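You operate a simulated robot arm through the tools that you are given. There is no shell and no other tool. Be economical: measure what you need, move in short steps, check, and stop when the job is done.

Carry out the task below with a simulated two-armed robot. There is one attempt and no reset: what you move stays moved.

JOB
Fold the packing carton's two open flaps down, wet the green label pad and press it across the seam.
Fine: wet it on the blue sponge.

Only the result counts: the job must be done as asked and must still hold three seconds after the hand-in. Knocking over, shifting, dropping, spilling or breaking anything else fails it. Flat cloth is picked up by pressing the open fingertips on it (5 to 10 N) and closing them slowly along it; thin cloth reads only 2 to 8 mm in the jaws.

ROBOT AND FRAMES
Two 7-joint arms with fingered hands on one trunk, on a base that drives. Base frame: it is fixed to the floor where the robot stands at the start and does not move with it; the origin is under the middle of the robot, x ahead of it, y to its left, z up. Lengths are in mm, angles in degrees, forces in N, time in s.
The left shoulder is at the start at [25, 170, 1321], the right one opposite. With the tool pointing down near the work surface each hand reaches from about 100 to 700 mm from the robot's upright axis, wherever it stands, measured 20 degrees to its own side. Places, roughly: back flap of the packing carton [800, -300, 1000]; blue sponge [700, -700, 800]; front flap of the packing carton [500, -300, 1000]. Payload 4 kg a hand.
The tool frame of a hand sits at the grasp point between the pads (the TCP): z along the fingers, y along the line on which they close. The tips reach 26 mm beyond it. The gripper opens to 132 mm. The gripper's body begins 73 mm behind the TCP. The gripper is a hand of 4 fingers: y runs from the thumb to the fingers, the wrist lies at [0, 0, -224] in the tool frame, and closing takes about 1.5 s.
Orientation is that of the tool frame in the base frame, as a unit quaternion [w, x, y, z]. With the fingers straight down and closing along the base's y, the tool's x points along the base's -x, its y along +y and its z along -z.

CONTROLS
- The arms move only by the tool apply_moves. It takes "left_plan", "right_plan" or both (then of equal length, played together; a hand with none holds still); each is a list of rows, each a list of 3 entries, a list of its own where there are three numbers: the finger opening in cm, from 0 to 13.2, then the shift along the base's x, y, z in units of 50 mm (1.0 is 50 mm), then the turn, a rotation vector about the base's x, y, z in units of 8 degrees (1.0 is 8 degrees). In form: [[fingers, [tx, ty, tz], [wx, wy, wz]], ...]. A call has 1 to 12 rows; each row shifts and turns the commanded pose from where the row before left it. A call with a number of a shift or a turn outside -1 to 1 is refused whole. A row lasts 0.2 s, in which the tool goes at most 50 mm and 8.6 degrees; a call with a longer step from one row to the next is refused whole, and so is a gripper value outside its range. A pose out of reach is approached as far as the arm can. The call stops where the force on the tool passes 50 N (or 10 N more than at its start, if that is more) or the arm is blocked; 0.2 s more then pass. Each finger travels about 45 mm/s and halts on what it meets, pressing with about 31 N; the grip force reading is that of the motor and also rises with nothing between the fingers. The clock runs only during rows and for 0.2 s after the last one: add rows that do not move to give the fingers time. It gives the time, the measured TCP pose, the force on the tool (base axes), the opening and the grip force at its end, in the units of the frame above (readings bear some noise), with the torque about the TCP (base axes, N m) and any sound that the robot's microphone picked up, and new pictures: "show" is both (left out), scene, wrist or none (wrist: the cameras of the hands that moved).
- Cameras (640 x 400 px; columns grow to the right, rows downward): "scene" is now at [86, -53.7, 1490.6]; the picture's right is [-0.61, -0.79, 0.00], its down [-0.49, 0.38, -0.79] and it looks along [0.62, -0.48, -0.62] (base axes); focal length 270 px, centre (320, 200). "left" rides on the left gripper at [-68, 2, -97] in its tool frame; the picture's right is [-0.03, -1.00, 0.00], its down [0.82, -0.02, -0.58] and it looks along [0.58, -0.01, 0.82] (tool axes); focal length 270 px, centre (320, 200). "right" rides on the right gripper at [68, 2, -97] in its tool frame; the picture's right is [-0.03, 1.00, 0.00], its down [-0.82, -0.02, -0.58] and it looks along [-0.58, -0.01, 0.82] (tool axes); focal length 270 px, centre (320, 200). There is no depth. A picture from a camera that has moved, and an enlarged one, comes with that camera's place and axes in the base frame and with its lens.
- move_column(by): slides the trunk up (or, below 0, down) by that many mm; the arms and the scene camera ride with it, the base frame stays. It gives what a move gives, with no picture.
- steer(legs): drives the robot by 1 to 6 legs, each [ahead, turn to the left] in mm and degrees, along the robot's own axes; the way and the turn of a leg run together, so that a leg with both is an arc; at most 1500 mm and 180 degrees a leg. The arms and the cameras ride along, it lands a little off, and it stops where it bumps. It gives what a move gives, and a new picture of the scene camera.
- preshape(shape, hand): the hand has 4 fingers and takes this shape, open, in about a second: jaw (thumb against the fingers, like two jaws); tri (thumb and two fingers); tip (a fingertip pinch); poke (one finger out to press); point (the index stretched); flat (the hand flat); cup (the hand cupped); fist (a fist). The gripper value then closes the fingers along that shape, each until it touches; the sizes above hold for jaw. It gives what a move gives, with no picture.
- turn_head(pan, tilt): turns the head with the scene camera to pan (to the left, within 86 degrees either way) and tilt (down, from -29 to 69), counted from straight ahead of the robot. It gives what a move gives, and a new picture of the scene camera.
- inspect(camera, box): a new picture of the part [left, top, right, bottom] of that camera's present view, enlarged. No time passes.
- close_job(): hands the job in; it is judged then, once.

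Go step by step. Nothing tells you exact positions but the pictures and the camera data: compare them with the known pose of the tool, close in by small moves and look again before you grip or let go. The budget is 120 turns and 260 pictures, counting those below and the enlarged ones. Unless the task says otherwise, let go and move clear before handing in, and close with one line.

The tools are called after "Emit:" by a JSON object that holds its "name" and its "arguments". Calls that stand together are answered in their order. apply_moves: Moves the arms, as the interface text tells. Its arguments: {"type":"object","properties":{"left_plan":{"type":"array","items":{"type":"array"}},"right_plan":{"type":"array","items":{"type":"array"}},"show":{"type":"string","enum":["both","scene","wrist","none"]}},"required":[]} The other tools are called the same way: move_column (by) slides the trunk up or down; preshape (shape, hand) gives the hand a shape; steer (legs) drives the base; turn_head (pan, tilt) turns the head that bears the scene camera; inspect (camera, box) takes an enlarged picture of a part of a camera's view; close_job () hands the job in.

At the start:

```text
time: 0.0
left_tool_pos: [470.3, -29.1, 1159.3]
left_tcp_rot: [0.0, 0.0, 1.0, 0.0]
left_wrist_force: [0.5, 0.0, -0.9]
left_torque: [0.02, 0.0, 0.03]
left_width: 131.9
left_gripper_force: 0.0
left_shape: jaw
right_tool_pos: [334.7, -464.0, 1240.3]
right_tcp_rot: [-0.001, 0.0, 1.0, 0.0]
right_wrist_force: [0.2, 0.3, -0.3]
right_torque: [0.01, 0.01, 0.01]
right_width: 131.9
right_gripper_force: 0.0
right_shape: jaw
trunk travel left (down, up): [-548.0, 207.0]
robot x, y, heading: [-0.9, -2.9, 0.0]
head pan, tilt: [-37.6, 37.9]
```

scene: 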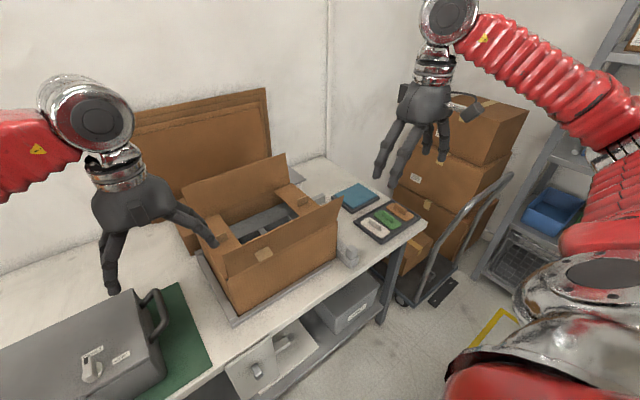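
right: 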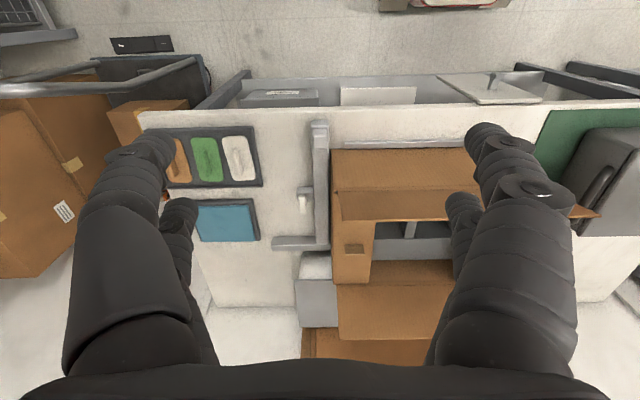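
left: 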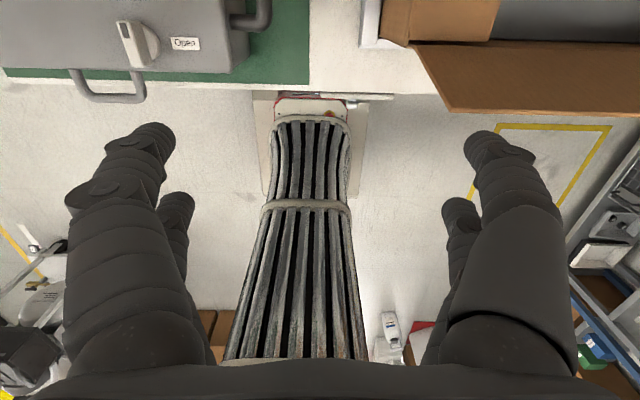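

I see the carton with front and back flaps standing, a tray with three label pads (orange, green, white) and the blue sponge beyond it. I'll look closer first.

Emit:
{"name": "inspect", "arguments": {"camera": "scene", "box": [170, 140, 350, 320]}}

Emit:
{"name": "inspect", "arguments": {"camera": "scene", "box": [310, 160, 450, 280]}}

Emit:
{"name": "inspect", "arguments": {"camera": "right", "box": [130, 90, 350, 280]}}

```text
2.22 times, centred on (260, 230) of scene
camera zoom: at [86.0, -53.7, 1490.6], right [-0.61, -0.79, 0.0], down [-0.49, 0.38, -0.79], along [0.62, -0.48, -0.62], focal length 600 px, centre (453, 133)
```

zoom: 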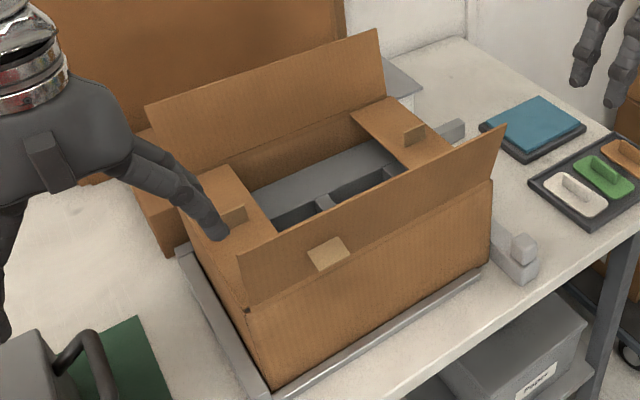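

```text
3.33 times, centred on (380, 220) of scene
camera zoom: at [86.0, -53.7, 1490.6], right [-0.61, -0.79, 0.0], down [-0.49, 0.38, -0.79], along [0.62, -0.48, -0.62], focal length 899 px, centre (120, 133)
```

zoom: 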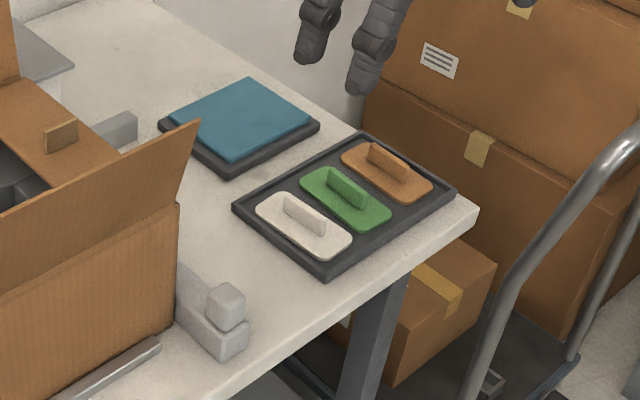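

```text
2.11 times, centred on (240, 185) of right
camera zoom: at [265.5, -462.1, 1337.8], right [0.03, 1.0, 0.0], down [0.82, -0.02, 0.58], along [0.58, -0.01, -0.82], focal length 569 px, centre (488, 232)
```

zoom: 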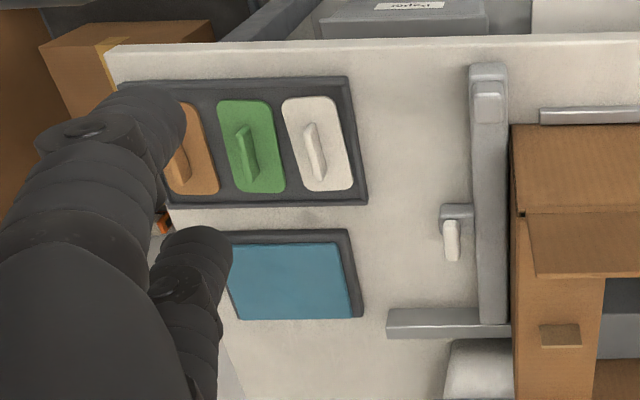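

Carton hinges are at about z 960, x≈510 and x≈750; the pad is near (515,-700) and the sponge near (700,-700), so I must drive to reach them. I'll check the floor to the right first.

Emit:
{"name": "turn_head", "arguments": {"pan": -80, "tilt": 50}}

Emit:
{"name": "turn_head", "arguments": {"pan": -30, "tilt": 65}}

```text
time: 1.1
left_tool_pos: [470.7, -29.2, 1161.3]
left_tcp_rot: [-0.001, 0.0, 1.0, 0.0]
left_wrist_force: [-0.3, 0.2, -0.3]
left_torque: [0.02, 0.02, 0.0]
left_width: 131.8
left_gripper_force: 0.1
left_shape: jaw
right_tool_pos: [333.6, -464.1, 1240.4]
right_tcp_rot: [0.0, 0.001, 1.0, 0.0]
right_wrist_force: [-0.2, 0.6, 0.0]
right_torque: [0.02, -0.02, -0.02]
right_width: 132.0
right_gripper_force: 0.1
right_shape: jaw
trunk travel left (down, up): [-548.0, 207.0]
robot x, y, heading: [1.4, 1.2, 0.1]
head pan, tilt: [-80.0, 50.0]
camera scene: at [31.1, -76.8, 1473.4], right [-0.98, -0.17, 0.0], down [-0.13, 0.75, -0.64], along [0.11, -0.63, -0.77], focal length 270 px, centre (320, 200)
```

scene: 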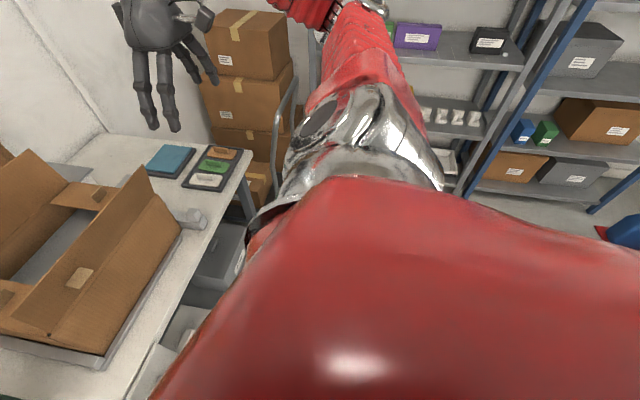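

```text
time: 2.3
left_tool_pos: [470.4, -28.6, 1160.9]
left_tcp_rot: [0.0, 0.0, 1.0, 0.0]
left_wrist_force: [0.5, 0.3, -0.5]
left_torque: [-0.01, -0.01, -0.01]
left_width: 131.8
left_gripper_force: 0.1
left_shape: jaw
right_tool_pos: [333.5, -464.5, 1241.7]
right_tcp_rot: [0.0, 0.0, 1.0, 0.0]
right_wrist_force: [-0.2, 0.2, -0.5]
right_torque: [0.0, 0.03, -0.01]
right_width: 132.1
right_gripper_force: 0.0
right_shape: jaw
trunk travel left (down, up): [-548.0, 207.0]
robot x, y, heading: [-0.8, -1.5, -0.1]
head pan, tilt: [-30.0, 65.0]
camera scene: at [70.1, -31.4, 1455.3], right [-0.5, -0.87, 0.0], down [-0.78, 0.45, -0.42], along [0.37, -0.21, -0.91], focal length 270 px, centre (320, 200)
```

scene: 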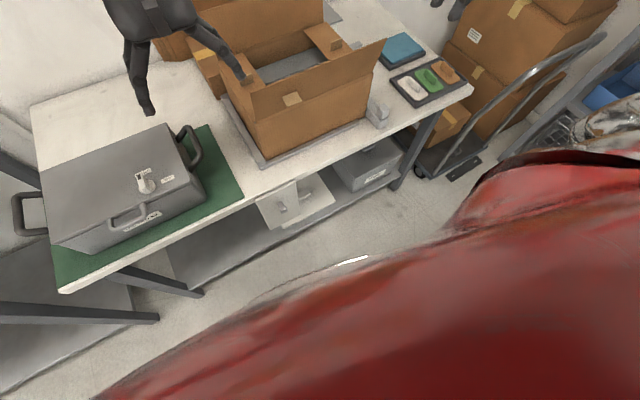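

The floor to the right is clear. I'll raise the trunk a bit so the hands clear the flaps and drive to about (130,-330), facing the table.

Emit:
{"name": "move_column", "arguments": {"by": 80}}

Emit:
{"name": "steer", "arguments": {"legs": [[0, -68], [340, 0], [0, 68]]}}

Emit:
{"name": "turn_head", "arguments": {"pan": -25, "tilt": 55}}

```text
time: 3.4
left_tool_pos: [471.0, -29.6, 1240.0]
left_tcp_rot: [0.001, 0.0, 1.0, 0.001]
left_wrist_force: [0.1, -0.2, -0.3]
left_torque: [0.0, -0.03, 0.04]
left_width: 132.3
left_gripper_force: 0.1
left_shape: jaw
right_tool_pos: [334.6, -464.6, 1320.4]
right_tcp_rot: [-0.001, -0.001, 1.0, 0.0]
right_wrist_force: [-0.4, 0.0, -0.6]
right_torque: [0.04, 0.04, -0.02]
right_width: 131.5
right_gripper_force: 0.1
right_shape: jaw
trunk travel left (down, up): [-628.0, 127.0]
robot x, y, heading: [2.4, -0.5, -0.1]
head pan, tilt: [-30.0, 65.0]
```

```text
time: 6.0
left_tool_pos: [313.2, -350.9, 1241.6]
left_tcp_rot: [0.001, 0.381, 0.925, 0.002]
left_wrist_force: [0.4, 0.6, 0.1]
left_torque: [0.05, -0.05, 0.04]
left_width: 132.1
left_gripper_force: 0.0
left_shape: jaw
right_tool_pos: [-90.8, -564.1, 1321.2]
right_tcp_rot: [0.001, 0.381, 0.925, 0.002]
right_wrist_force: [-0.5, -0.3, 0.6]
right_torque: [-0.01, -0.03, 0.0]
right_width: 132.0
right_gripper_force: 0.1
right_shape: jaw
trunk travel left (down, up): [-628.0, 127.0]
robot x, y, heading: [25.8, 31.3, -47.1]
head pan, tilt: [-30.0, 65.0]
stopped in leg 1: the robot was blocked; the commanded pose is now the measured one
camera scene: at [48.1, -39.4, 1535.5], right [-0.97, -0.23, 0.0], down [-0.2, 0.88, -0.42], along [0.1, -0.41, -0.91], focal length 270 px, centre (320, 200)
```

scene: 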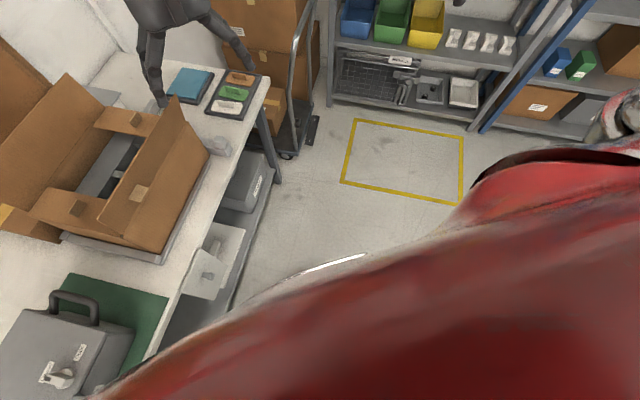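

```text
time: 6.8
left_tool_pos: [316.8, -350.8, 1241.5]
left_tcp_rot: [-0.001, 0.38, 0.925, 0.001]
left_wrist_force: [-0.6, -0.1, -0.3]
left_torque: [-0.04, 0.02, -0.05]
left_width: 131.9
left_gripper_force: 0.2
left_shape: jaw
right_tool_pos: [-88.3, -561.9, 1321.3]
right_tcp_rot: [-0.001, 0.381, 0.925, 0.001]
right_wrist_force: [-0.6, 0.0, 0.5]
right_torque: [-0.01, 0.05, 0.0]
right_width: 131.9
right_gripper_force: 0.0
right_shape: jaw
trunk travel left (down, up): [-628.0, 127.0]
robot x, y, heading: [23.6, 27.6, -47.1]
head pan, tilt: [-25.0, 55.0]
camera scene: at [61.1, -47.2, 1547.0], right [-0.95, -0.31, 0.0], down [-0.25, 0.78, -0.57], along [0.18, -0.54, -0.82], focal length 270 px, centre (320, 200)
```

scene: 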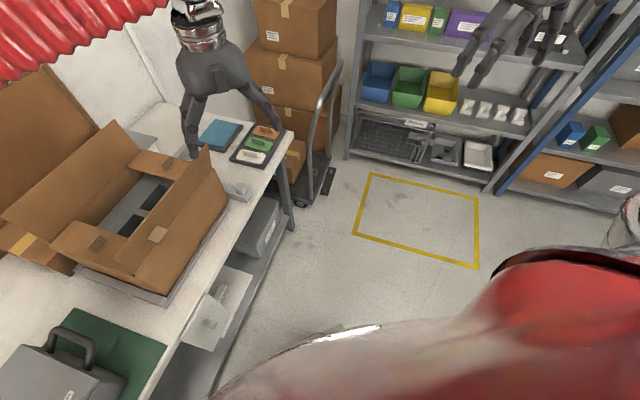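

The turn stopped at heading -47: something blocks, likely behind right. I'll look there.

Emit:
{"name": "turn_head", "arguments": {"pan": -86, "tilt": 20}}

Emit:
{"name": "turn_head", "arguments": {"pan": 86, "tilt": 40}}

```text
time: 8.1
left_tool_pos: [317.6, -350.0, 1241.4]
left_tcp_rot: [0.0, 0.381, 0.925, 0.0]
left_wrist_force: [-0.9, -0.5, 0.0]
left_torque: [0.05, 0.01, 0.02]
left_width: 132.1
left_gripper_force: 0.1
left_shape: jaw
right_tool_pos: [-87.9, -561.2, 1321.2]
right_tcp_rot: [0.001, 0.381, 0.925, 0.002]
right_wrist_force: [-0.1, 0.1, -0.5]
right_torque: [-0.01, 0.0, -0.02]
right_width: 132.1
right_gripper_force: 0.0
right_shape: jaw
trunk travel left (down, up): [-628.0, 127.0]
robot x, y, heading: [25.1, 30.2, -46.9]
head pan, tilt: [-85.9, 20.0]
camera scene: at [-25.7, -47.4, 1599.1], right [-0.73, 0.68, 0.0], down [0.23, 0.25, -0.94], along [-0.64, -0.69, -0.34], focal length 270 px, centre (320, 200)
```

scene: 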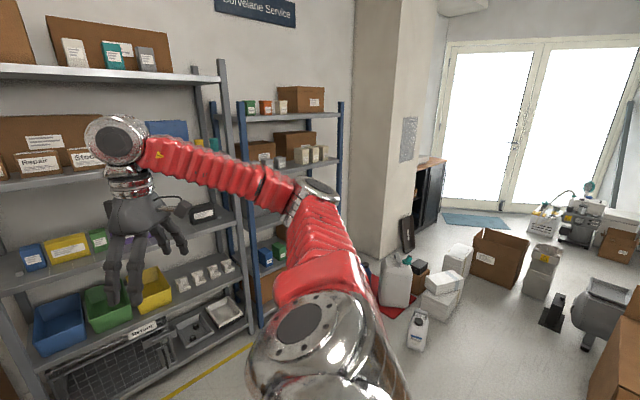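

```text
time: 10.7
left_tool_pos: [315.8, -351.0, 1240.3]
left_tcp_rot: [0.0, 0.38, 0.925, 0.0]
left_wrist_force: [-0.2, 0.9, 0.3]
left_torque: [0.01, -0.03, 0.02]
left_width: 132.2
left_gripper_force: 0.1
left_shape: jaw
right_tool_pos: [-89.1, -561.8, 1321.1]
right_tcp_rot: [-0.001, 0.38, 0.925, 0.002]
right_wrist_force: [0.4, 0.4, -0.7]
right_torque: [0.0, -0.02, 0.01]
right_width: 132.1
right_gripper_force: 0.0
right_shape: jaw
trunk travel left (down, up): [-628.0, 127.0]
robot x, y, heading: [27.2, 29.7, -46.9]
head pan, tilt: [85.9, 40.0]
camera scene: at [103.7, 74.4, 1567.8], right [0.63, -0.78, 0.0], down [-0.5, -0.4, -0.77], along [0.6, 0.48, -0.64], focal length 270 px, centre (320, 200)
```

scene: 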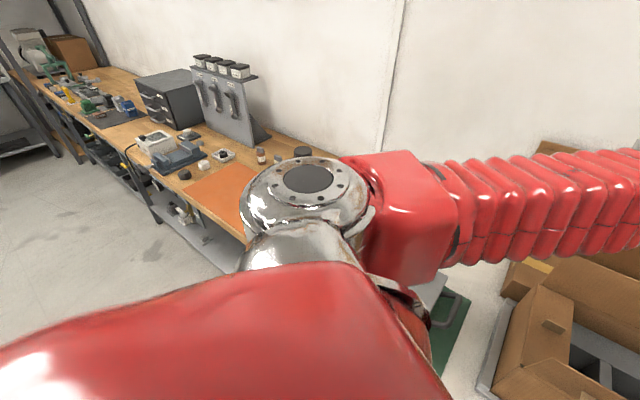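

Nothing behind seems near. The base's front-left corner may be touching something under the table; I'll look down there.

Emit:
{"name": "turn_head", "arguments": {"pan": 50, "tilt": 69}}

Emit:
{"name": "turn_head", "arguments": {"pan": 10, "tilt": 69}}

```text
time: 11.7
left_tool_pos: [315.2, -349.5, 1242.4]
left_tcp_rot: [0.0, 0.38, 0.925, 0.0]
left_wrist_force: [0.8, 0.4, -0.1]
left_torque: [0.01, 0.0, -0.01]
left_width: 131.9
left_gripper_force: 0.0
left_shape: jaw
right_tool_pos: [-88.5, -561.1, 1321.4]
right_tcp_rot: [0.0, 0.38, 0.925, 0.001]
right_wrist_force: [-0.2, 0.2, 0.5]
right_torque: [0.0, -0.04, 0.01]
right_width: 131.9
right_gripper_force: 0.0
right_shape: jaw
trunk travel left (down, up): [-628.0, 127.0]
robot x, y, heading: [27.5, 34.6, -46.9]
head pan, tilt: [50.0, 68.8]
camera scene: at [93.5, 24.0, 1531.7], right [0.05, -1.0, 0.0], down [-0.93, -0.05, -0.36], along [0.36, 0.02, -0.93], focal length 270 px, centre (320, 200)
```

scene: 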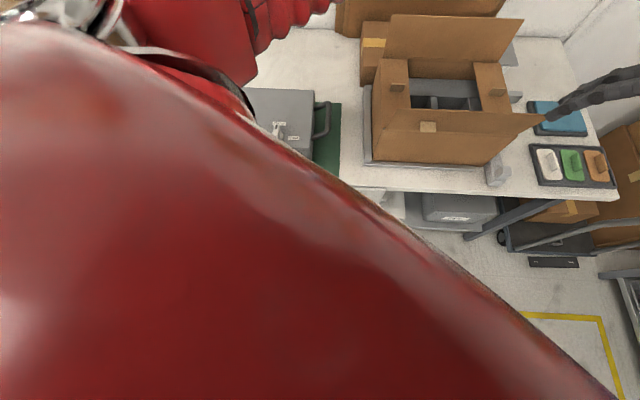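

```text
time: 12.8
left_tool_pos: [315.4, -350.7, 1241.3]
left_tcp_rot: [-0.001, 0.38, 0.925, 0.0]
left_wrist_force: [0.0, -0.6, 0.8]
left_torque: [0.02, 0.0, 0.02]
left_width: 131.9
left_gripper_force: 0.0
left_shape: jaw
right_tool_pos: [-88.4, -560.2, 1321.5]
right_tcp_rot: [0.0, 0.381, 0.925, 0.0]
right_wrist_force: [0.4, -0.8, 0.4]
right_torque: [0.02, 0.0, 0.01]
right_width: 132.3
right_gripper_force: 0.1
right_shape: jaw
trunk travel left (down, up): [-628.0, 127.0]
robot x, y, heading: [27.1, 28.3, -47.0]
head pan, tilt: [10.0, 68.8]
camera scene: at [82.3, -12.7, 1531.6], right [-0.6, -0.8, 0.0], down [-0.75, 0.56, -0.36], along [0.29, -0.22, -0.93], focal length 270 px, centre (320, 200)
```

scene: 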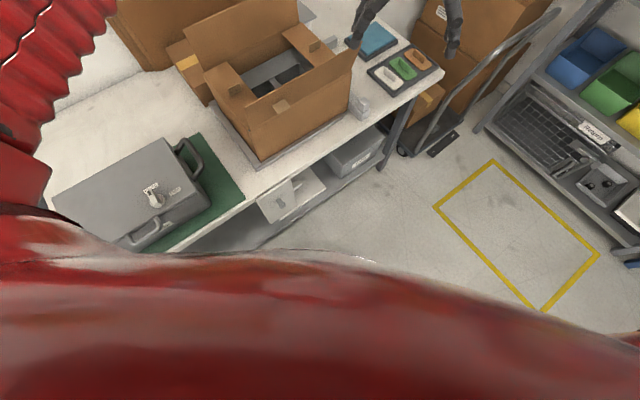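

I take it the base corner hit the table's underside. I'll back off first, then shift right and come forward square to the table.

Emit:
{"name": "steer", "arguments": {"legs": [[0, 47], [-260, 0], [0, -60], [415, 0], [0, 60]]}}

```text
time: 15.4
left_tool_pos: [508.1, -37.9, 1243.0]
left_tcp_rot: [0.001, 0.002, 1.0, -0.001]
left_wrist_force: [-0.5, 0.4, -0.4]
left_torque: [-0.03, 0.04, -0.01]
left_width: 132.3
left_gripper_force: 0.0
left_shape: jaw
right_tool_pos: [368.0, -472.9, 1323.6]
right_tcp_rot: [0.0, 0.003, 1.0, -0.001]
right_wrist_force: [0.2, 0.3, -0.6]
right_torque: [-0.05, 0.0, -0.03]
right_width: 131.8
right_gripper_force: 0.1
right_shape: jaw
trunk travel left (down, up): [-628.0, 127.0]
robot x, y, heading: [32.4, -9.2, -1.8]
head pan, tilt: [10.0, 68.8]
stopped in leg 1: the robot was blocked; the commanded pose is now the measured one
camera scene: at [101.1, -1.4, 1531.5], right [0.14, -0.99, 0.0], down [-0.92, -0.13, -0.36], along [0.36, 0.05, -0.93], focal length 270 px, centre (320, 200)
```

scene: 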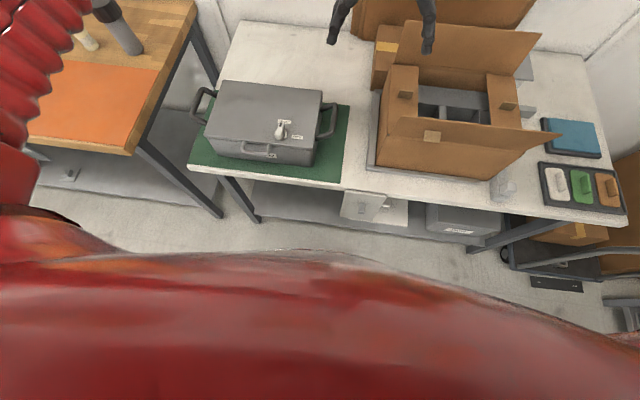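

Emit:
{"name": "steer", "arguments": {"legs": [[-250, 0]]}}

```text
time: 17.3
left_tool_pos: [250.7, -33.0, 1242.6]
left_tcp_rot: [0.0, 0.004, 1.0, 0.0]
left_wrist_force: [-0.4, -0.9, 0.3]
left_torque: [0.0, -0.02, -0.02]
left_width: 132.1
left_gripper_force: 0.1
left_shape: jaw
right_tool_pos: [109.0, -468.2, 1323.4]
right_tcp_rot: [-0.001, 0.003, 1.0, 0.0]
right_wrist_force: [-0.4, 0.7, 0.2]
right_torque: [0.02, 0.01, 0.01]
right_width: 132.1
right_gripper_force: 0.0
right_shape: jaw
trunk travel left (down, up): [-628.0, 127.0]
robot x, y, heading: [-226.8, -5.0, -2.2]
head pan, tilt: [10.0, 68.8]
camera scene: at [-156.7, 3.5, 1531.7], right [0.14, -0.99, 0.0], down [-0.92, -0.13, -0.36], along [0.36, 0.05, -0.93], focal length 270 px, centre (320, 200)
```

scene: 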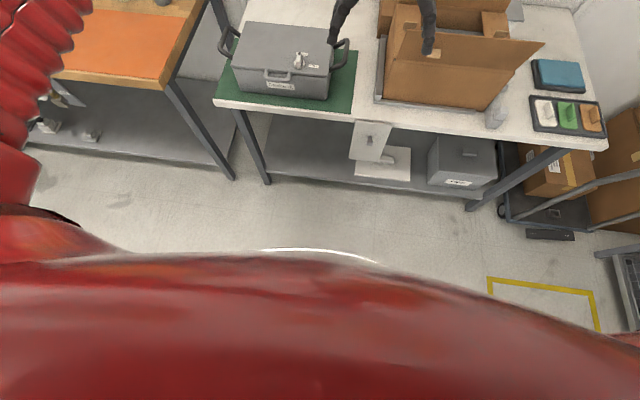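

Emit:
{"name": "steer", "arguments": {"legs": [[0, -58], [380, 0], [0, 60]]}}

```text
time: 19.9
left_tool_pos: [78.6, -371.7, 1243.6]
left_tcp_rot: [0.0, 0.4, 0.916, 0.002]
left_wrist_force: [-0.2, -0.4, -0.7]
left_torque: [0.04, -0.04, -0.01]
left_width: 132.0
left_gripper_force: 0.0
left_shape: jaw
right_tool_pos: [-336.9, -564.4, 1323.9]
right_tcp_rot: [0.002, 0.402, 0.916, 0.001]
right_wrist_force: [0.0, -0.1, -0.2]
right_torque: [0.03, -0.09, -0.01]
right_width: 131.9
right_gripper_force: 0.1
right_shape: jaw
trunk travel left (down, up): [-628.0, 127.0]
robot x, y, heading: [-191.9, 27.6, -50.5]
head pan, tilt: [10.0, 68.8]
stopped in leg 1: the robot was blocked; the commanded pose is now the measured one
camera scene: at [-145.2, -22.6, 1531.7], right [-0.65, -0.76, 0.0], down [-0.71, 0.61, -0.36], along [0.28, -0.23, -0.93], focal length 270 px, centre (320, 200)
```

scene: 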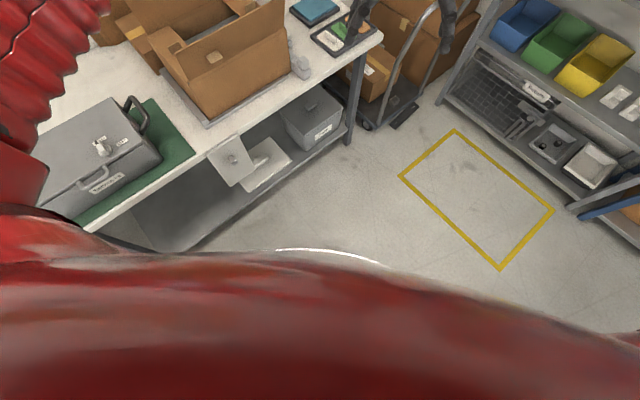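

The stop recurs at the same drift in free space, so it's just an overly large in-place turn. I'll use smaller turns and drive ahead now.

Emit:
{"name": "steer", "arguments": {"legs": [[430, 0]]}}

Emit:
{"name": "steer", "arguments": {"legs": [[-60, 20], [0, 15]]}}

```text
time: 22.6
left_tool_pos: [350.3, -704.2, 1242.7]
left_tcp_rot: [0.001, 0.403, 0.915, 0.001]
left_wrist_force: [0.3, -0.1, -0.4]
left_torque: [0.01, 0.01, 0.02]
left_width: 132.2
left_gripper_force: 0.0
left_shape: jaw
right_tool_pos: [-65.8, -895.4, 1322.9]
right_tcp_rot: [-0.001, 0.404, 0.915, -0.001]
right_wrist_force: [0.2, -0.3, 0.3]
right_torque: [0.01, 0.02, -0.01]
right_width: 132.1
right_gripper_force: 0.0
right_shape: jaw
trunk travel left (down, up): [-628.0, 127.0]
robot x, y, heading: [79.6, -306.7, -50.9]
head pan, tilt: [10.0, 68.8]
camera scene: at [130.2, -353.1, 1531.6], right [-0.65, -0.76, 0.0], down [-0.71, 0.61, -0.36], along [0.27, -0.24, -0.93], focal length 270 px, centre (320, 200)
```

scene: 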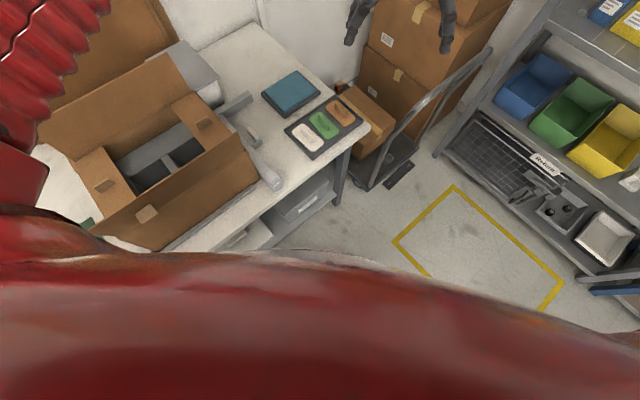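

```text
time: 25.1
left_tool_pos: [486.6, -440.3, 1244.7]
left_tcp_rot: [0.001, 0.113, 0.994, 0.001]
left_wrist_force: [0.8, -0.3, 0.0]
left_torque: [0.0, 0.01, -0.02]
left_width: 132.2
left_gripper_force: 0.1
left_shape: jaw
right_tool_pos: [252.6, -832.7, 1324.5]
right_tcp_rot: [0.0, 0.113, 0.994, 0.0]
right_wrist_force: [-0.1, 0.4, -0.3]
right_torque: [0.03, 0.01, 0.03]
right_width: 131.9
right_gripper_force: 0.1
right_shape: jaw
trunk travel left (down, up): [-628.0, 127.0]
robot x, y, heading: [28.9, -297.9, -16.1]
head pan, tilt: [10.0, 68.8]
camera scene: at [97.2, -307.0, 1531.6], right [-0.11, -0.99, 0.0], down [-0.93, 0.1, -0.36], along [0.36, -0.04, -0.93], focal length 270 px, centre (320, 200)
```

scene: 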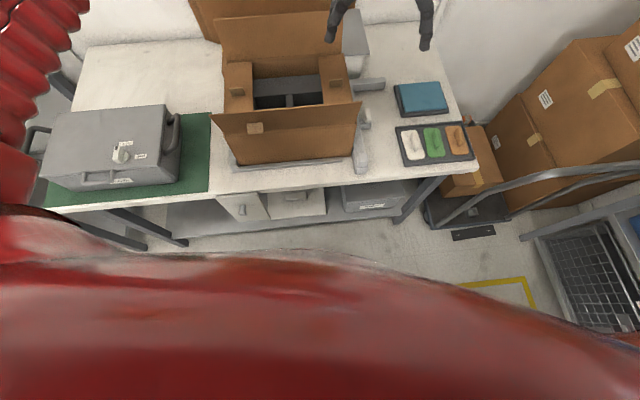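

Emit:
{"name": "steer", "arguments": {"legs": [[110, 0], [0, 14]]}}

Emit:
{"name": "turn_head", "arguments": {"pan": -15, "tilt": 55}}

```text
time: 27.2
left_tool_pos: [611.1, -356.9, 1245.4]
left_tcp_rot: [0.0, -0.009, 1.0, -0.001]
left_wrist_force: [-0.3, 0.3, 0.7]
left_torque: [0.04, 0.0, -0.01]
left_width: 132.2
left_gripper_force: 0.0
left_shape: jaw
right_tool_pos: [479.0, -793.1, 1327.1]
right_tcp_rot: [0.0, -0.009, 1.0, 0.0]
right_wrist_force: [0.3, 0.1, -0.2]
right_torque: [-0.01, 0.0, -0.02]
right_width: 132.1
right_gripper_force: 0.1
right_shape: jaw
trunk travel left (down, up): [-628.0, 127.0]
robot x, y, heading: [130.4, -342.4, -2.2]
head pan, tilt: [10.0, 68.8]
camera scene: at [200.9, -332.9, 1531.7], right [0.14, -0.99, 0.0], down [-0.92, -0.13, -0.36], along [0.36, 0.05, -0.93], focal length 270 px, centre (320, 200)
```

scene: 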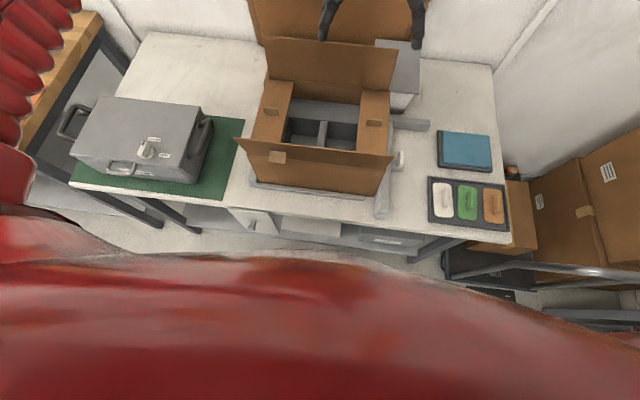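

```text
time: 28.1
left_tool_pos: [611.7, -357.6, 1245.4]
left_tcp_rot: [0.0, -0.009, 1.0, 0.001]
left_wrist_force: [-0.1, -0.4, 0.2]
left_torque: [0.04, -0.02, 0.01]
left_width: 132.0
left_gripper_force: 0.0
left_shape: jaw
right_tool_pos: [480.6, -794.6, 1325.4]
right_tcp_rot: [0.001, -0.009, 1.0, 0.001]
right_wrist_force: [0.0, 0.3, -0.2]
right_torque: [0.05, 0.02, -0.02]
right_width: 132.2
right_gripper_force: 0.1
right_shape: jaw
trunk travel left (down, up): [-628.0, 127.0]
robot x, y, heading: [132.8, -336.5, -2.3]
head pan, tilt: [-15.0, 55.0]
camera scene: at [215.2, -363.0, 1547.0], right [-0.3, -0.96, 0.0], down [-0.78, 0.24, -0.57], along [0.55, -0.17, -0.82], focal length 270 px, centre (320, 200)
```

scene: 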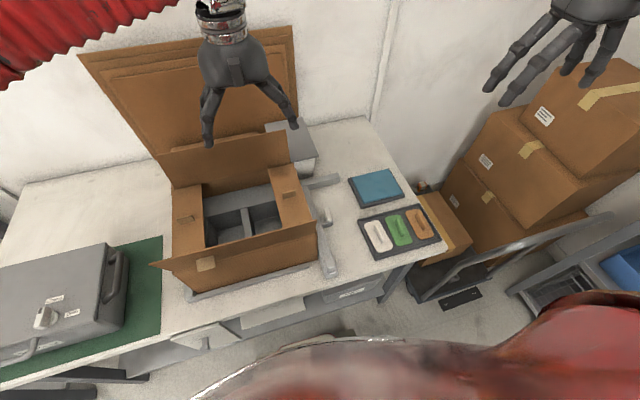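

Good placement. Let me view the carton and pads closely.

Emit:
{"name": "inspect", "arguments": {"camera": "scene", "box": [140, 130, 350, 310]}}

Emit:
{"name": "inspect", "arguments": {"camera": "scene", "box": [330, 160, 450, 270]}}

```text
2.22 times, centred on (245, 220) of scene
camera zoom: at [215.2, -363.0, 1547.0], right [-0.3, -0.96, 0.0], down [-0.78, 0.24, -0.57], along [0.55, -0.17, -0.82], focal length 600 px, centre (487, 156)
```

zoom: 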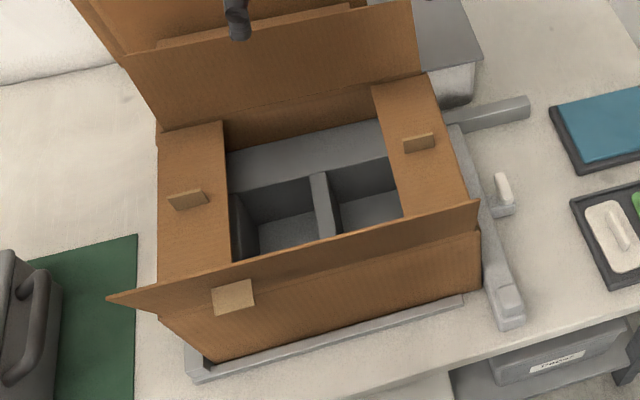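

```text
3.64 times, centred on (390, 215) of scene
camera zoom: at [215.2, -363.0, 1547.0], right [-0.3, -0.96, 0.0], down [-0.78, 0.24, -0.57], along [0.55, -0.17, -0.82], focal length 981 px, centre (66, 146)
```

zoom: 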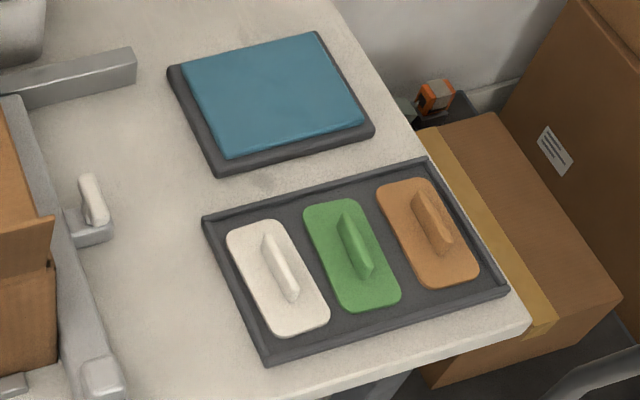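

Hinges at z≈963; flap tops at about z 1065. I'll bring the left hand, closed, in front of the front flap.

Emit:
{"name": "apply_moves", "arguments": {"left_plan": [[6, [-0.86, 0.39, 0], [0, 0, 0]], [0, [-0.86, 0.39, 0], [0, 0, 0]], [0, [-0.86, 0.39, 0], [0, 0, 0]], [0, [-0.86, 0.39, 0], [0, 0, 0]], [0, [0, 0, -0.8], [0, 0, 0]], [0, [0, 0, -0.8], [0, 0, 0]], [0, [0, 0, -0.8], [0, 0, 0]], [0, [0, 0, -0.8], [0, 0, 0]], [0, [0, 0, -0.6], [0, 0, 0]]]}}

```text
time: 30.1
left_tool_pos: [443.1, -278.3, 1054.5]
left_tcp_rot: [0.001, -0.009, 1.0, 0.0]
left_wrist_force: [0.5, -0.7, 0.3]
left_torque: [-0.01, -0.03, 0.02]
left_width: 0.2
left_gripper_force: 31.2
left_shape: jaw
right_tool_pos: [481.0, -793.8, 1326.1]
right_tcp_rot: [0.001, -0.009, 1.0, 0.0]
right_wrist_force: [-1.2, 0.1, -0.3]
right_torque: [0.01, 0.01, -0.01]
right_width: 132.0
right_gripper_force: 0.2
right_shape: jaw
trunk travel left (down, up): [-628.0, 127.0]
robot x, y, heading: [135.9, -338.5, -2.2]
head pan, tilt: [-15.0, 55.0]
camera scene: at [215.2, -362.2, 1547.1], right [-0.3, -0.96, 0.0], down [-0.78, 0.24, -0.57], along [0.55, -0.17, -0.82], focal length 270 px, centre (320, 200)
camera left: at [512.9, -275.3, 1152.4], right [0.04, -1.0, 0.0], down [-0.82, -0.03, 0.58], along [-0.58, -0.02, -0.82], focal length 270 px, centre (320, 200)
```

scene: 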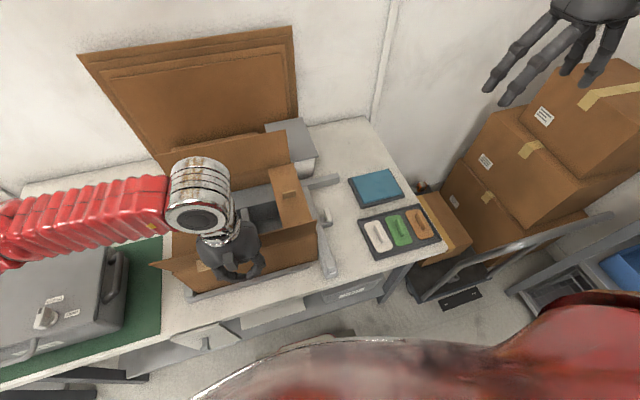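
left: 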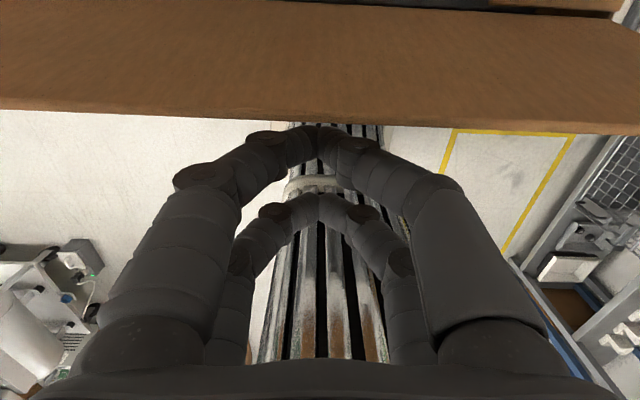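

Emit:
{"name": "apply_moves", "arguments": {"left_plan": [[0, [0.6, 0, -0.1], [0, 0, 0]], [0, [0.5, 0, -0.1], [0, 0, 0]], [0, [0.5, 0, 0], [0, 0, 0]], [0, [0.5, 0, 0], [0, 0, 0]], [0, [0.4, 0, -0.2], [0, 0, 0]], [0, [0.3, 0, -0.4], [0, 0, 0]]]}}

```text
time: 31.5
left_tool_pos: [581.8, -277.8, 1012.8]
left_tcp_rot: [0.0, -0.008, 1.0, 0.0]
left_wrist_force: [-0.4, -0.1, 0.1]
left_torque: [-0.01, 0.01, 0.04]
left_width: 0.1
left_gripper_force: 31.1
left_shape: jaw
right_tool_pos: [480.7, -793.3, 1325.8]
right_tcp_rot: [0.0, -0.008, 1.0, 0.0]
right_wrist_force: [-0.2, 0.0, 0.4]
right_torque: [-0.07, 0.02, -0.01]
right_width: 132.1
right_gripper_force: 0.1
right_shape: jaw
trunk travel left (down, up): [-628.0, 127.0]
robot x, y, heading: [131.0, -339.6, -2.2]
head pan, tilt: [-15.0, 55.0]
camera scene: at [216.0, -362.2, 1547.0], right [-0.3, -0.96, 0.0], down [-0.78, 0.24, -0.57], along [0.55, -0.17, -0.82], focal length 270 px, centre (320, 200)
camera left: at [652.0, -274.2, 1109.8], right [0.04, -1.0, 0.0], down [-0.82, -0.03, 0.58], along [-0.58, -0.02, -0.82], focal length 270 px, centre (320, 200)
```

scene: 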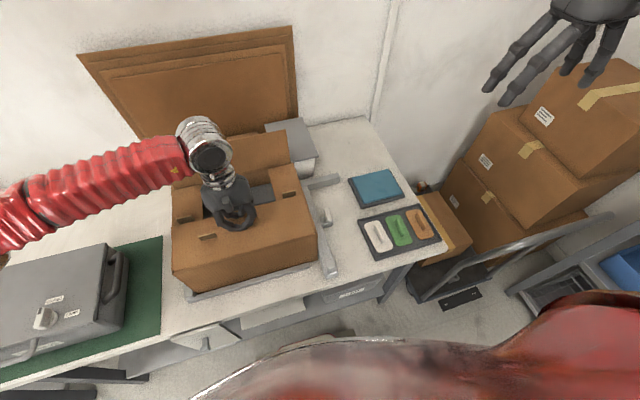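
left: 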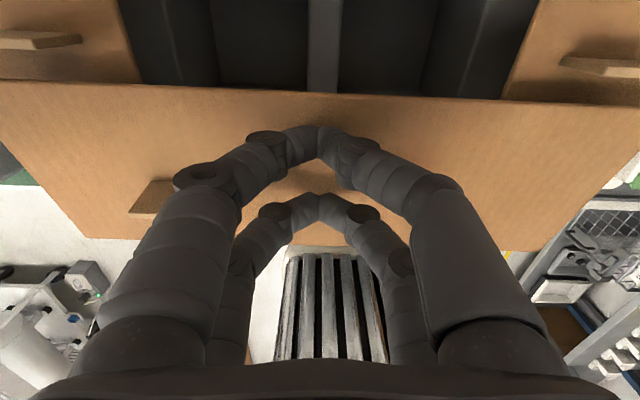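

The front flap is folding easily; press it down flat.

Emit:
{"name": "apply_moves", "arguments": {"left_plan": [[0, [0, 0, -0.2], [0, 0, 0]], [0, [0, 0, -0.1], [0, 0, 0]], [0, [0, 0, -0.1], [0, 0, 0]], [0, [0, 0, -0.1], [0, 0, 0]]]}}

```text
time: 32.6
left_tool_pos: [583.5, -280.6, 996.8]
left_tcp_rot: [0.004, -0.009, 1.0, -0.003]
left_wrist_force: [-8.2, 4.5, 23.4]
left_torque: [0.18, 0.53, -0.07]
left_width: 0.0
left_gripper_force: 31.4
left_shape: jaw
right_tool_pos: [481.2, -794.5, 1324.9]
right_tcp_rot: [0.001, -0.008, 1.0, 0.0]
right_wrist_force: [0.5, 0.1, 0.0]
right_torque: [0.0, 0.03, -0.01]
right_width: 132.1
right_gripper_force: 0.1
right_shape: jaw
trunk travel left (down, up): [-628.0, 127.0]
robot x, y, heading: [130.4, -340.6, -2.4]
head pan, tilt: [-15.0, 55.0]
stopped in row 4 (left hand): the force on the tool passed its limit at 52 N (the readings are from after the stop); the commanded pose is now the measured one
camera scene: at [214.7, -362.4, 1547.1], right [-0.3, -0.96, 0.0], down [-0.78, 0.24, -0.57], along [0.55, -0.17, -0.82], focal length 270 px, centre (320, 200)
camera left: at [653.3, -276.5, 1094.7], right [0.04, -1.0, 0.01], down [-0.82, -0.03, 0.57], along [-0.57, -0.03, -0.82], focal length 270 px, centre (320, 200)
```

scene: 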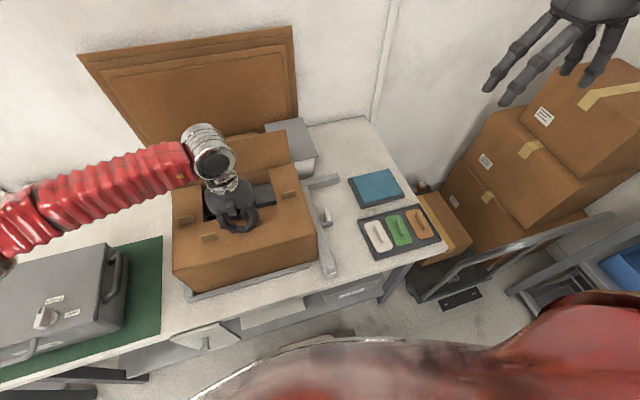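
left: 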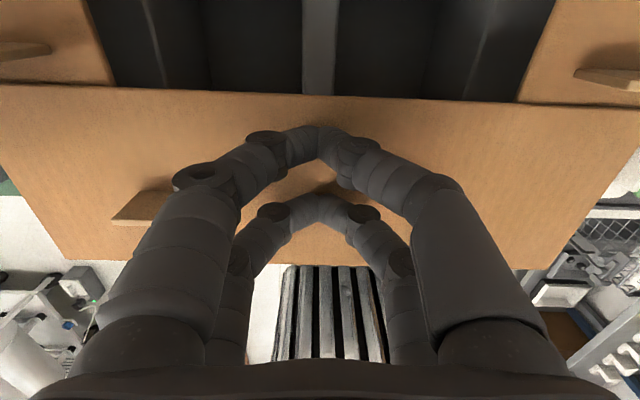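

The flap is flat, resting at about z 970. I'll lift away and see whether it stays.

Emit:
{"name": "apply_moves", "arguments": {"left_plan": [[0, [0, 0, 0.5], [0, 0, 0]], [0, [0, 0, 1], [0, 0, 0]], [0, [0, 0, 1], [0, 0, 0]], [0, [0, 0, 1], [0, 0, 0]], [0, [0.5, 0, 1], [0, 0, 0]]]}}

```text
refused: row 5 steps farther than a row can; nothing moved
```

Emit:
{"name": "apply_moves", "arguments": {"left_plan": [[0, [0, 0, 0.5], [0, 0, 0]], [0, [0, 0, 1], [0, 0, 0]], [0, [0, 0, 1], [0, 0, 0]], [0, [0, 0, 1], [0, 0, 0]], [0, [0, 0, 1], [0, 0, 0]]]}}

```text
time: 33.8
left_tool_pos: [582.4, -279.0, 1221.7]
left_tcp_rot: [0.004, -0.009, 1.0, -0.002]
left_wrist_force: [0.2, -0.3, -0.1]
left_torque: [-0.04, -0.01, 0.01]
left_width: 0.3
left_gripper_force: 31.6
left_shape: jaw
right_tool_pos: [480.4, -792.9, 1325.4]
right_tcp_rot: [0.001, -0.009, 1.0, 0.0]
right_wrist_force: [-0.6, 0.4, 0.0]
right_torque: [-0.02, -0.01, -0.02]
right_width: 132.0
right_gripper_force: 0.0
right_shape: jaw
trunk travel left (down, up): [-628.0, 127.0]
robot x, y, heading: [134.4, -340.5, -2.3]
head pan, tilt: [-15.0, 55.0]
camera scene: at [215.0, -362.5, 1547.1], right [-0.3, -0.96, 0.0], down [-0.78, 0.24, -0.57], along [0.55, -0.17, -0.82], focal length 270 px, centre (320, 200)
camera left: at [651.8, -275.5, 1318.6], right [0.04, -1.0, 0.0], down [-0.82, -0.03, 0.57], along [-0.57, -0.03, -0.82], focal length 270 px, centre (320, 200)
```

scene: 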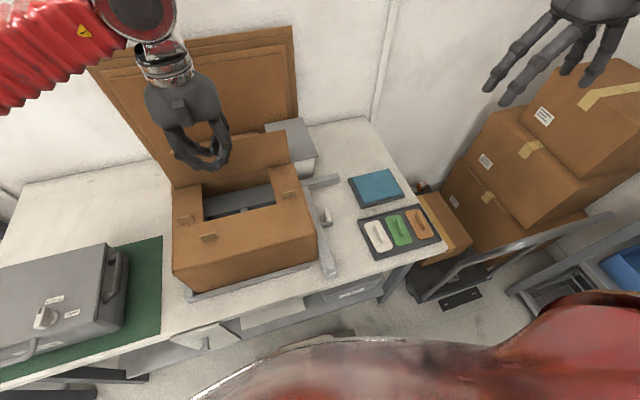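
left: 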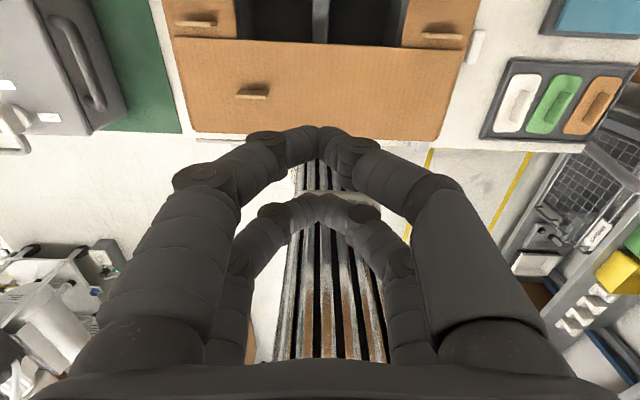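

Emit:
{"name": "inspect", "arguments": {"camera": "scene", "box": [150, 120, 350, 310]}}

```text
2.11 times, centred on (250, 215) of scene
camera zoom: at [215.0, -362.5, 1547.1], right [-0.3, -0.96, 0.0], down [-0.78, 0.24, -0.57], along [0.55, -0.17, -0.82], focal length 568 px, centre (467, 168)
```

zoom: 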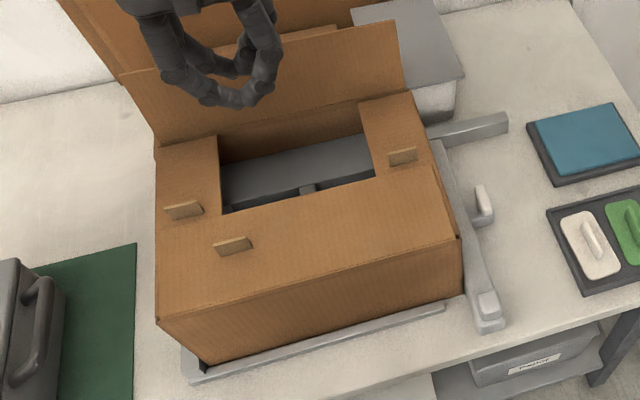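

The front flap stays down, its edge at x≈622. Now I'll move the left hand above the back flap and look at the gap behind it.

Emit:
{"name": "apply_moves", "arguments": {"left_plan": [[0, [0.5, 0, 0.7], [0, 0, 0]], [0, [0.9, 0, 0.2], [0, 0, 0]], [0, [0.9, 0, 0], [0, 0, 0]], [0, [0.9, 0, 0], [0, 0, 0]]]}}

```text
time: 34.8
left_tool_pos: [746.3, -279.8, 1265.6]
left_tcp_rot: [0.004, -0.008, 1.0, -0.001]
left_wrist_force: [-0.5, 0.0, -0.6]
left_torque: [0.01, 0.0, -0.01]
left_width: 0.1
left_gripper_force: 31.0
left_shape: jaw
right_tool_pos: [481.9, -793.2, 1325.2]
right_tcp_rot: [-0.001, -0.008, 1.0, 0.002]
right_wrist_force: [-0.4, -0.4, 0.0]
right_torque: [0.02, -0.01, 0.03]
right_width: 132.1
right_gripper_force: 0.1
right_shape: jaw
trunk travel left (down, up): [-628.0, 127.0]
robot x, y, heading: [131.3, -337.7, -2.4]
head pan, tilt: [-15.0, 55.0]
camera scene: at [216.6, -363.5, 1546.9], right [-0.3, -0.96, 0.0], down [-0.78, 0.24, -0.57], along [0.55, -0.17, -0.82], focal length 270 px, centre (320, 200)
camera left: at [814.8, -277.1, 1363.8], right [0.04, -1.0, 0.0], down [-0.82, -0.03, 0.57], along [-0.57, -0.03, -0.82], focal length 270 px, centre (320, 200)
```

scene: 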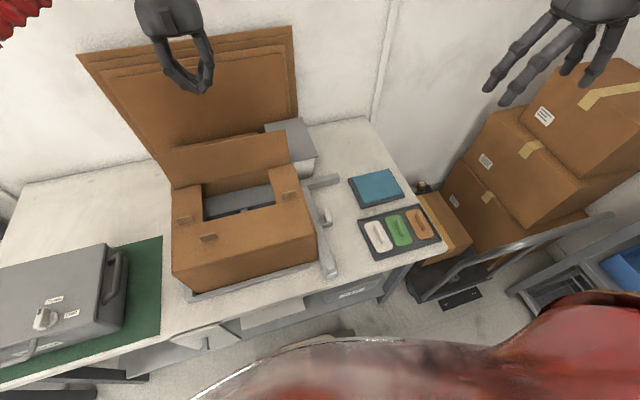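
left: 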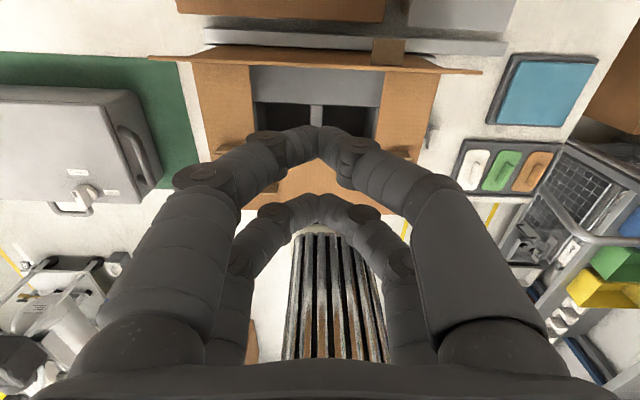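

The gap behind the back flap is about x 780–880. I'll descend there carefully.

Emit:
{"name": "apply_moves", "arguments": {"left_plan": [[0, [0.8, 0, 0], [0, 0, 0]], [0, [0.75, 0, 0], [0, 0, 0]], [0, [0, 0, -0.9], [0, 0, 0]], [0, [0, 0, -0.9], [0, 0, 0]], [0, [0, 0, -0.9], [0, 0, 0]]]}}

```text
time: 36.0
left_tool_pos: [819.0, -277.6, 1129.1]
left_tcp_rot: [0.003, -0.01, 1.0, -0.002]
left_wrist_force: [-0.8, 0.2, -0.9]
left_torque: [0.01, 0.01, -0.01]
left_width: 0.2
left_gripper_force: 31.0
left_shape: jaw
left hand out of reach, approached as far as the arm can: row 2
right_tool_pos: [481.5, -792.4, 1325.9]
right_tcp_rot: [-0.001, -0.009, 1.0, -0.001]
right_wrist_force: [-0.8, 0.8, 0.2]
right_torque: [-0.03, 0.02, -0.02]
right_width: 132.0
right_gripper_force: 0.0
right_shape: jaw
trunk travel left (down, up): [-628.0, 127.0]
robot x, y, heading: [133.2, -339.1, -2.4]
head pan, tilt: [-15.0, 55.0]
camera scene: at [216.1, -360.3, 1547.0], right [-0.3, -0.96, 0.0], down [-0.78, 0.24, -0.57], along [0.55, -0.17, -0.82], focal length 270 px, centre (320, 200)
camera left: at [887.9, -273.3, 1225.7], right [0.04, -1.0, 0.01], down [-0.82, -0.03, 0.57], along [-0.57, -0.03, -0.82], focal length 270 px, centre (320, 200)
```

scene: 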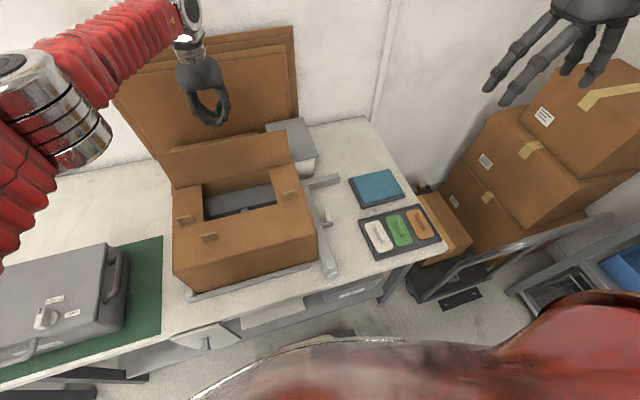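
left: 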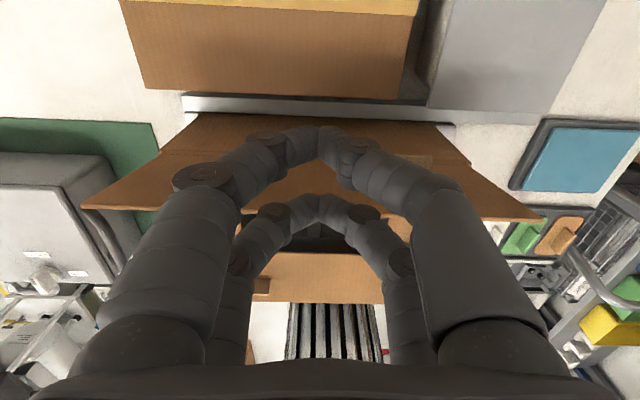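

Emit:
{"name": "apply_moves", "arguments": {"left_plan": [[0, [0, 0, -0.7], [0, 0, 0]], [0, [0, 0, -0.7], [0, 0, 0]], [0, [-0.5, 0, 0], [0, 0, 0]], [0, [-0.5, 0, 0], [0, 0, 0]]]}}

```text
time: 37.0
left_tool_pos: [763.2, -275.6, 1060.1]
left_tcp_rot: [0.004, -0.01, 1.0, -0.002]
left_wrist_force: [0.4, -0.3, 0.0]
left_torque: [0.0, 0.02, 0.0]
left_width: 0.0
left_gripper_force: 30.9
left_shape: jaw
left hand out of reach, approached as far as the arm can: row 2
right_tool_pos: [482.0, -793.9, 1325.9]
right_tcp_rot: [0.001, -0.008, 1.0, 0.0]
right_wrist_force: [-0.7, -0.2, 0.7]
right_torque: [0.0, 0.01, -0.01]
right_width: 132.0
right_gripper_force: 0.0
right_shape: jaw
trunk travel left (down, up): [-628.0, 127.0]
robot x, y, heading: [132.5, -336.2, -2.1]
head pan, tilt: [-15.0, 55.0]
camera scene: at [215.1, -362.6, 1547.1], right [-0.3, -0.96, 0.0], down [-0.78, 0.24, -0.57], along [0.55, -0.17, -0.82], focal length 270 px, centre (320, 200)
camera left: at [831.0, -272.9, 1157.5], right [0.04, -1.0, 0.0], down [-0.82, -0.03, 0.57], along [-0.57, -0.03, -0.82], focal length 270 px, centre (320, 200)
```

scene: 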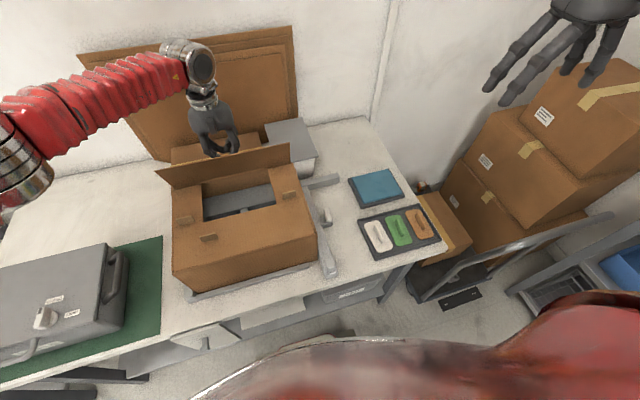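
left: 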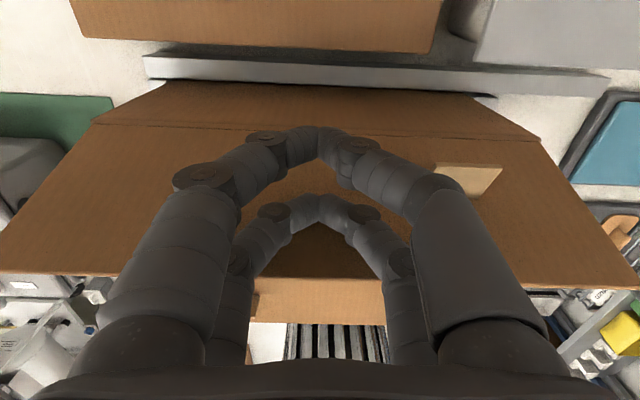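

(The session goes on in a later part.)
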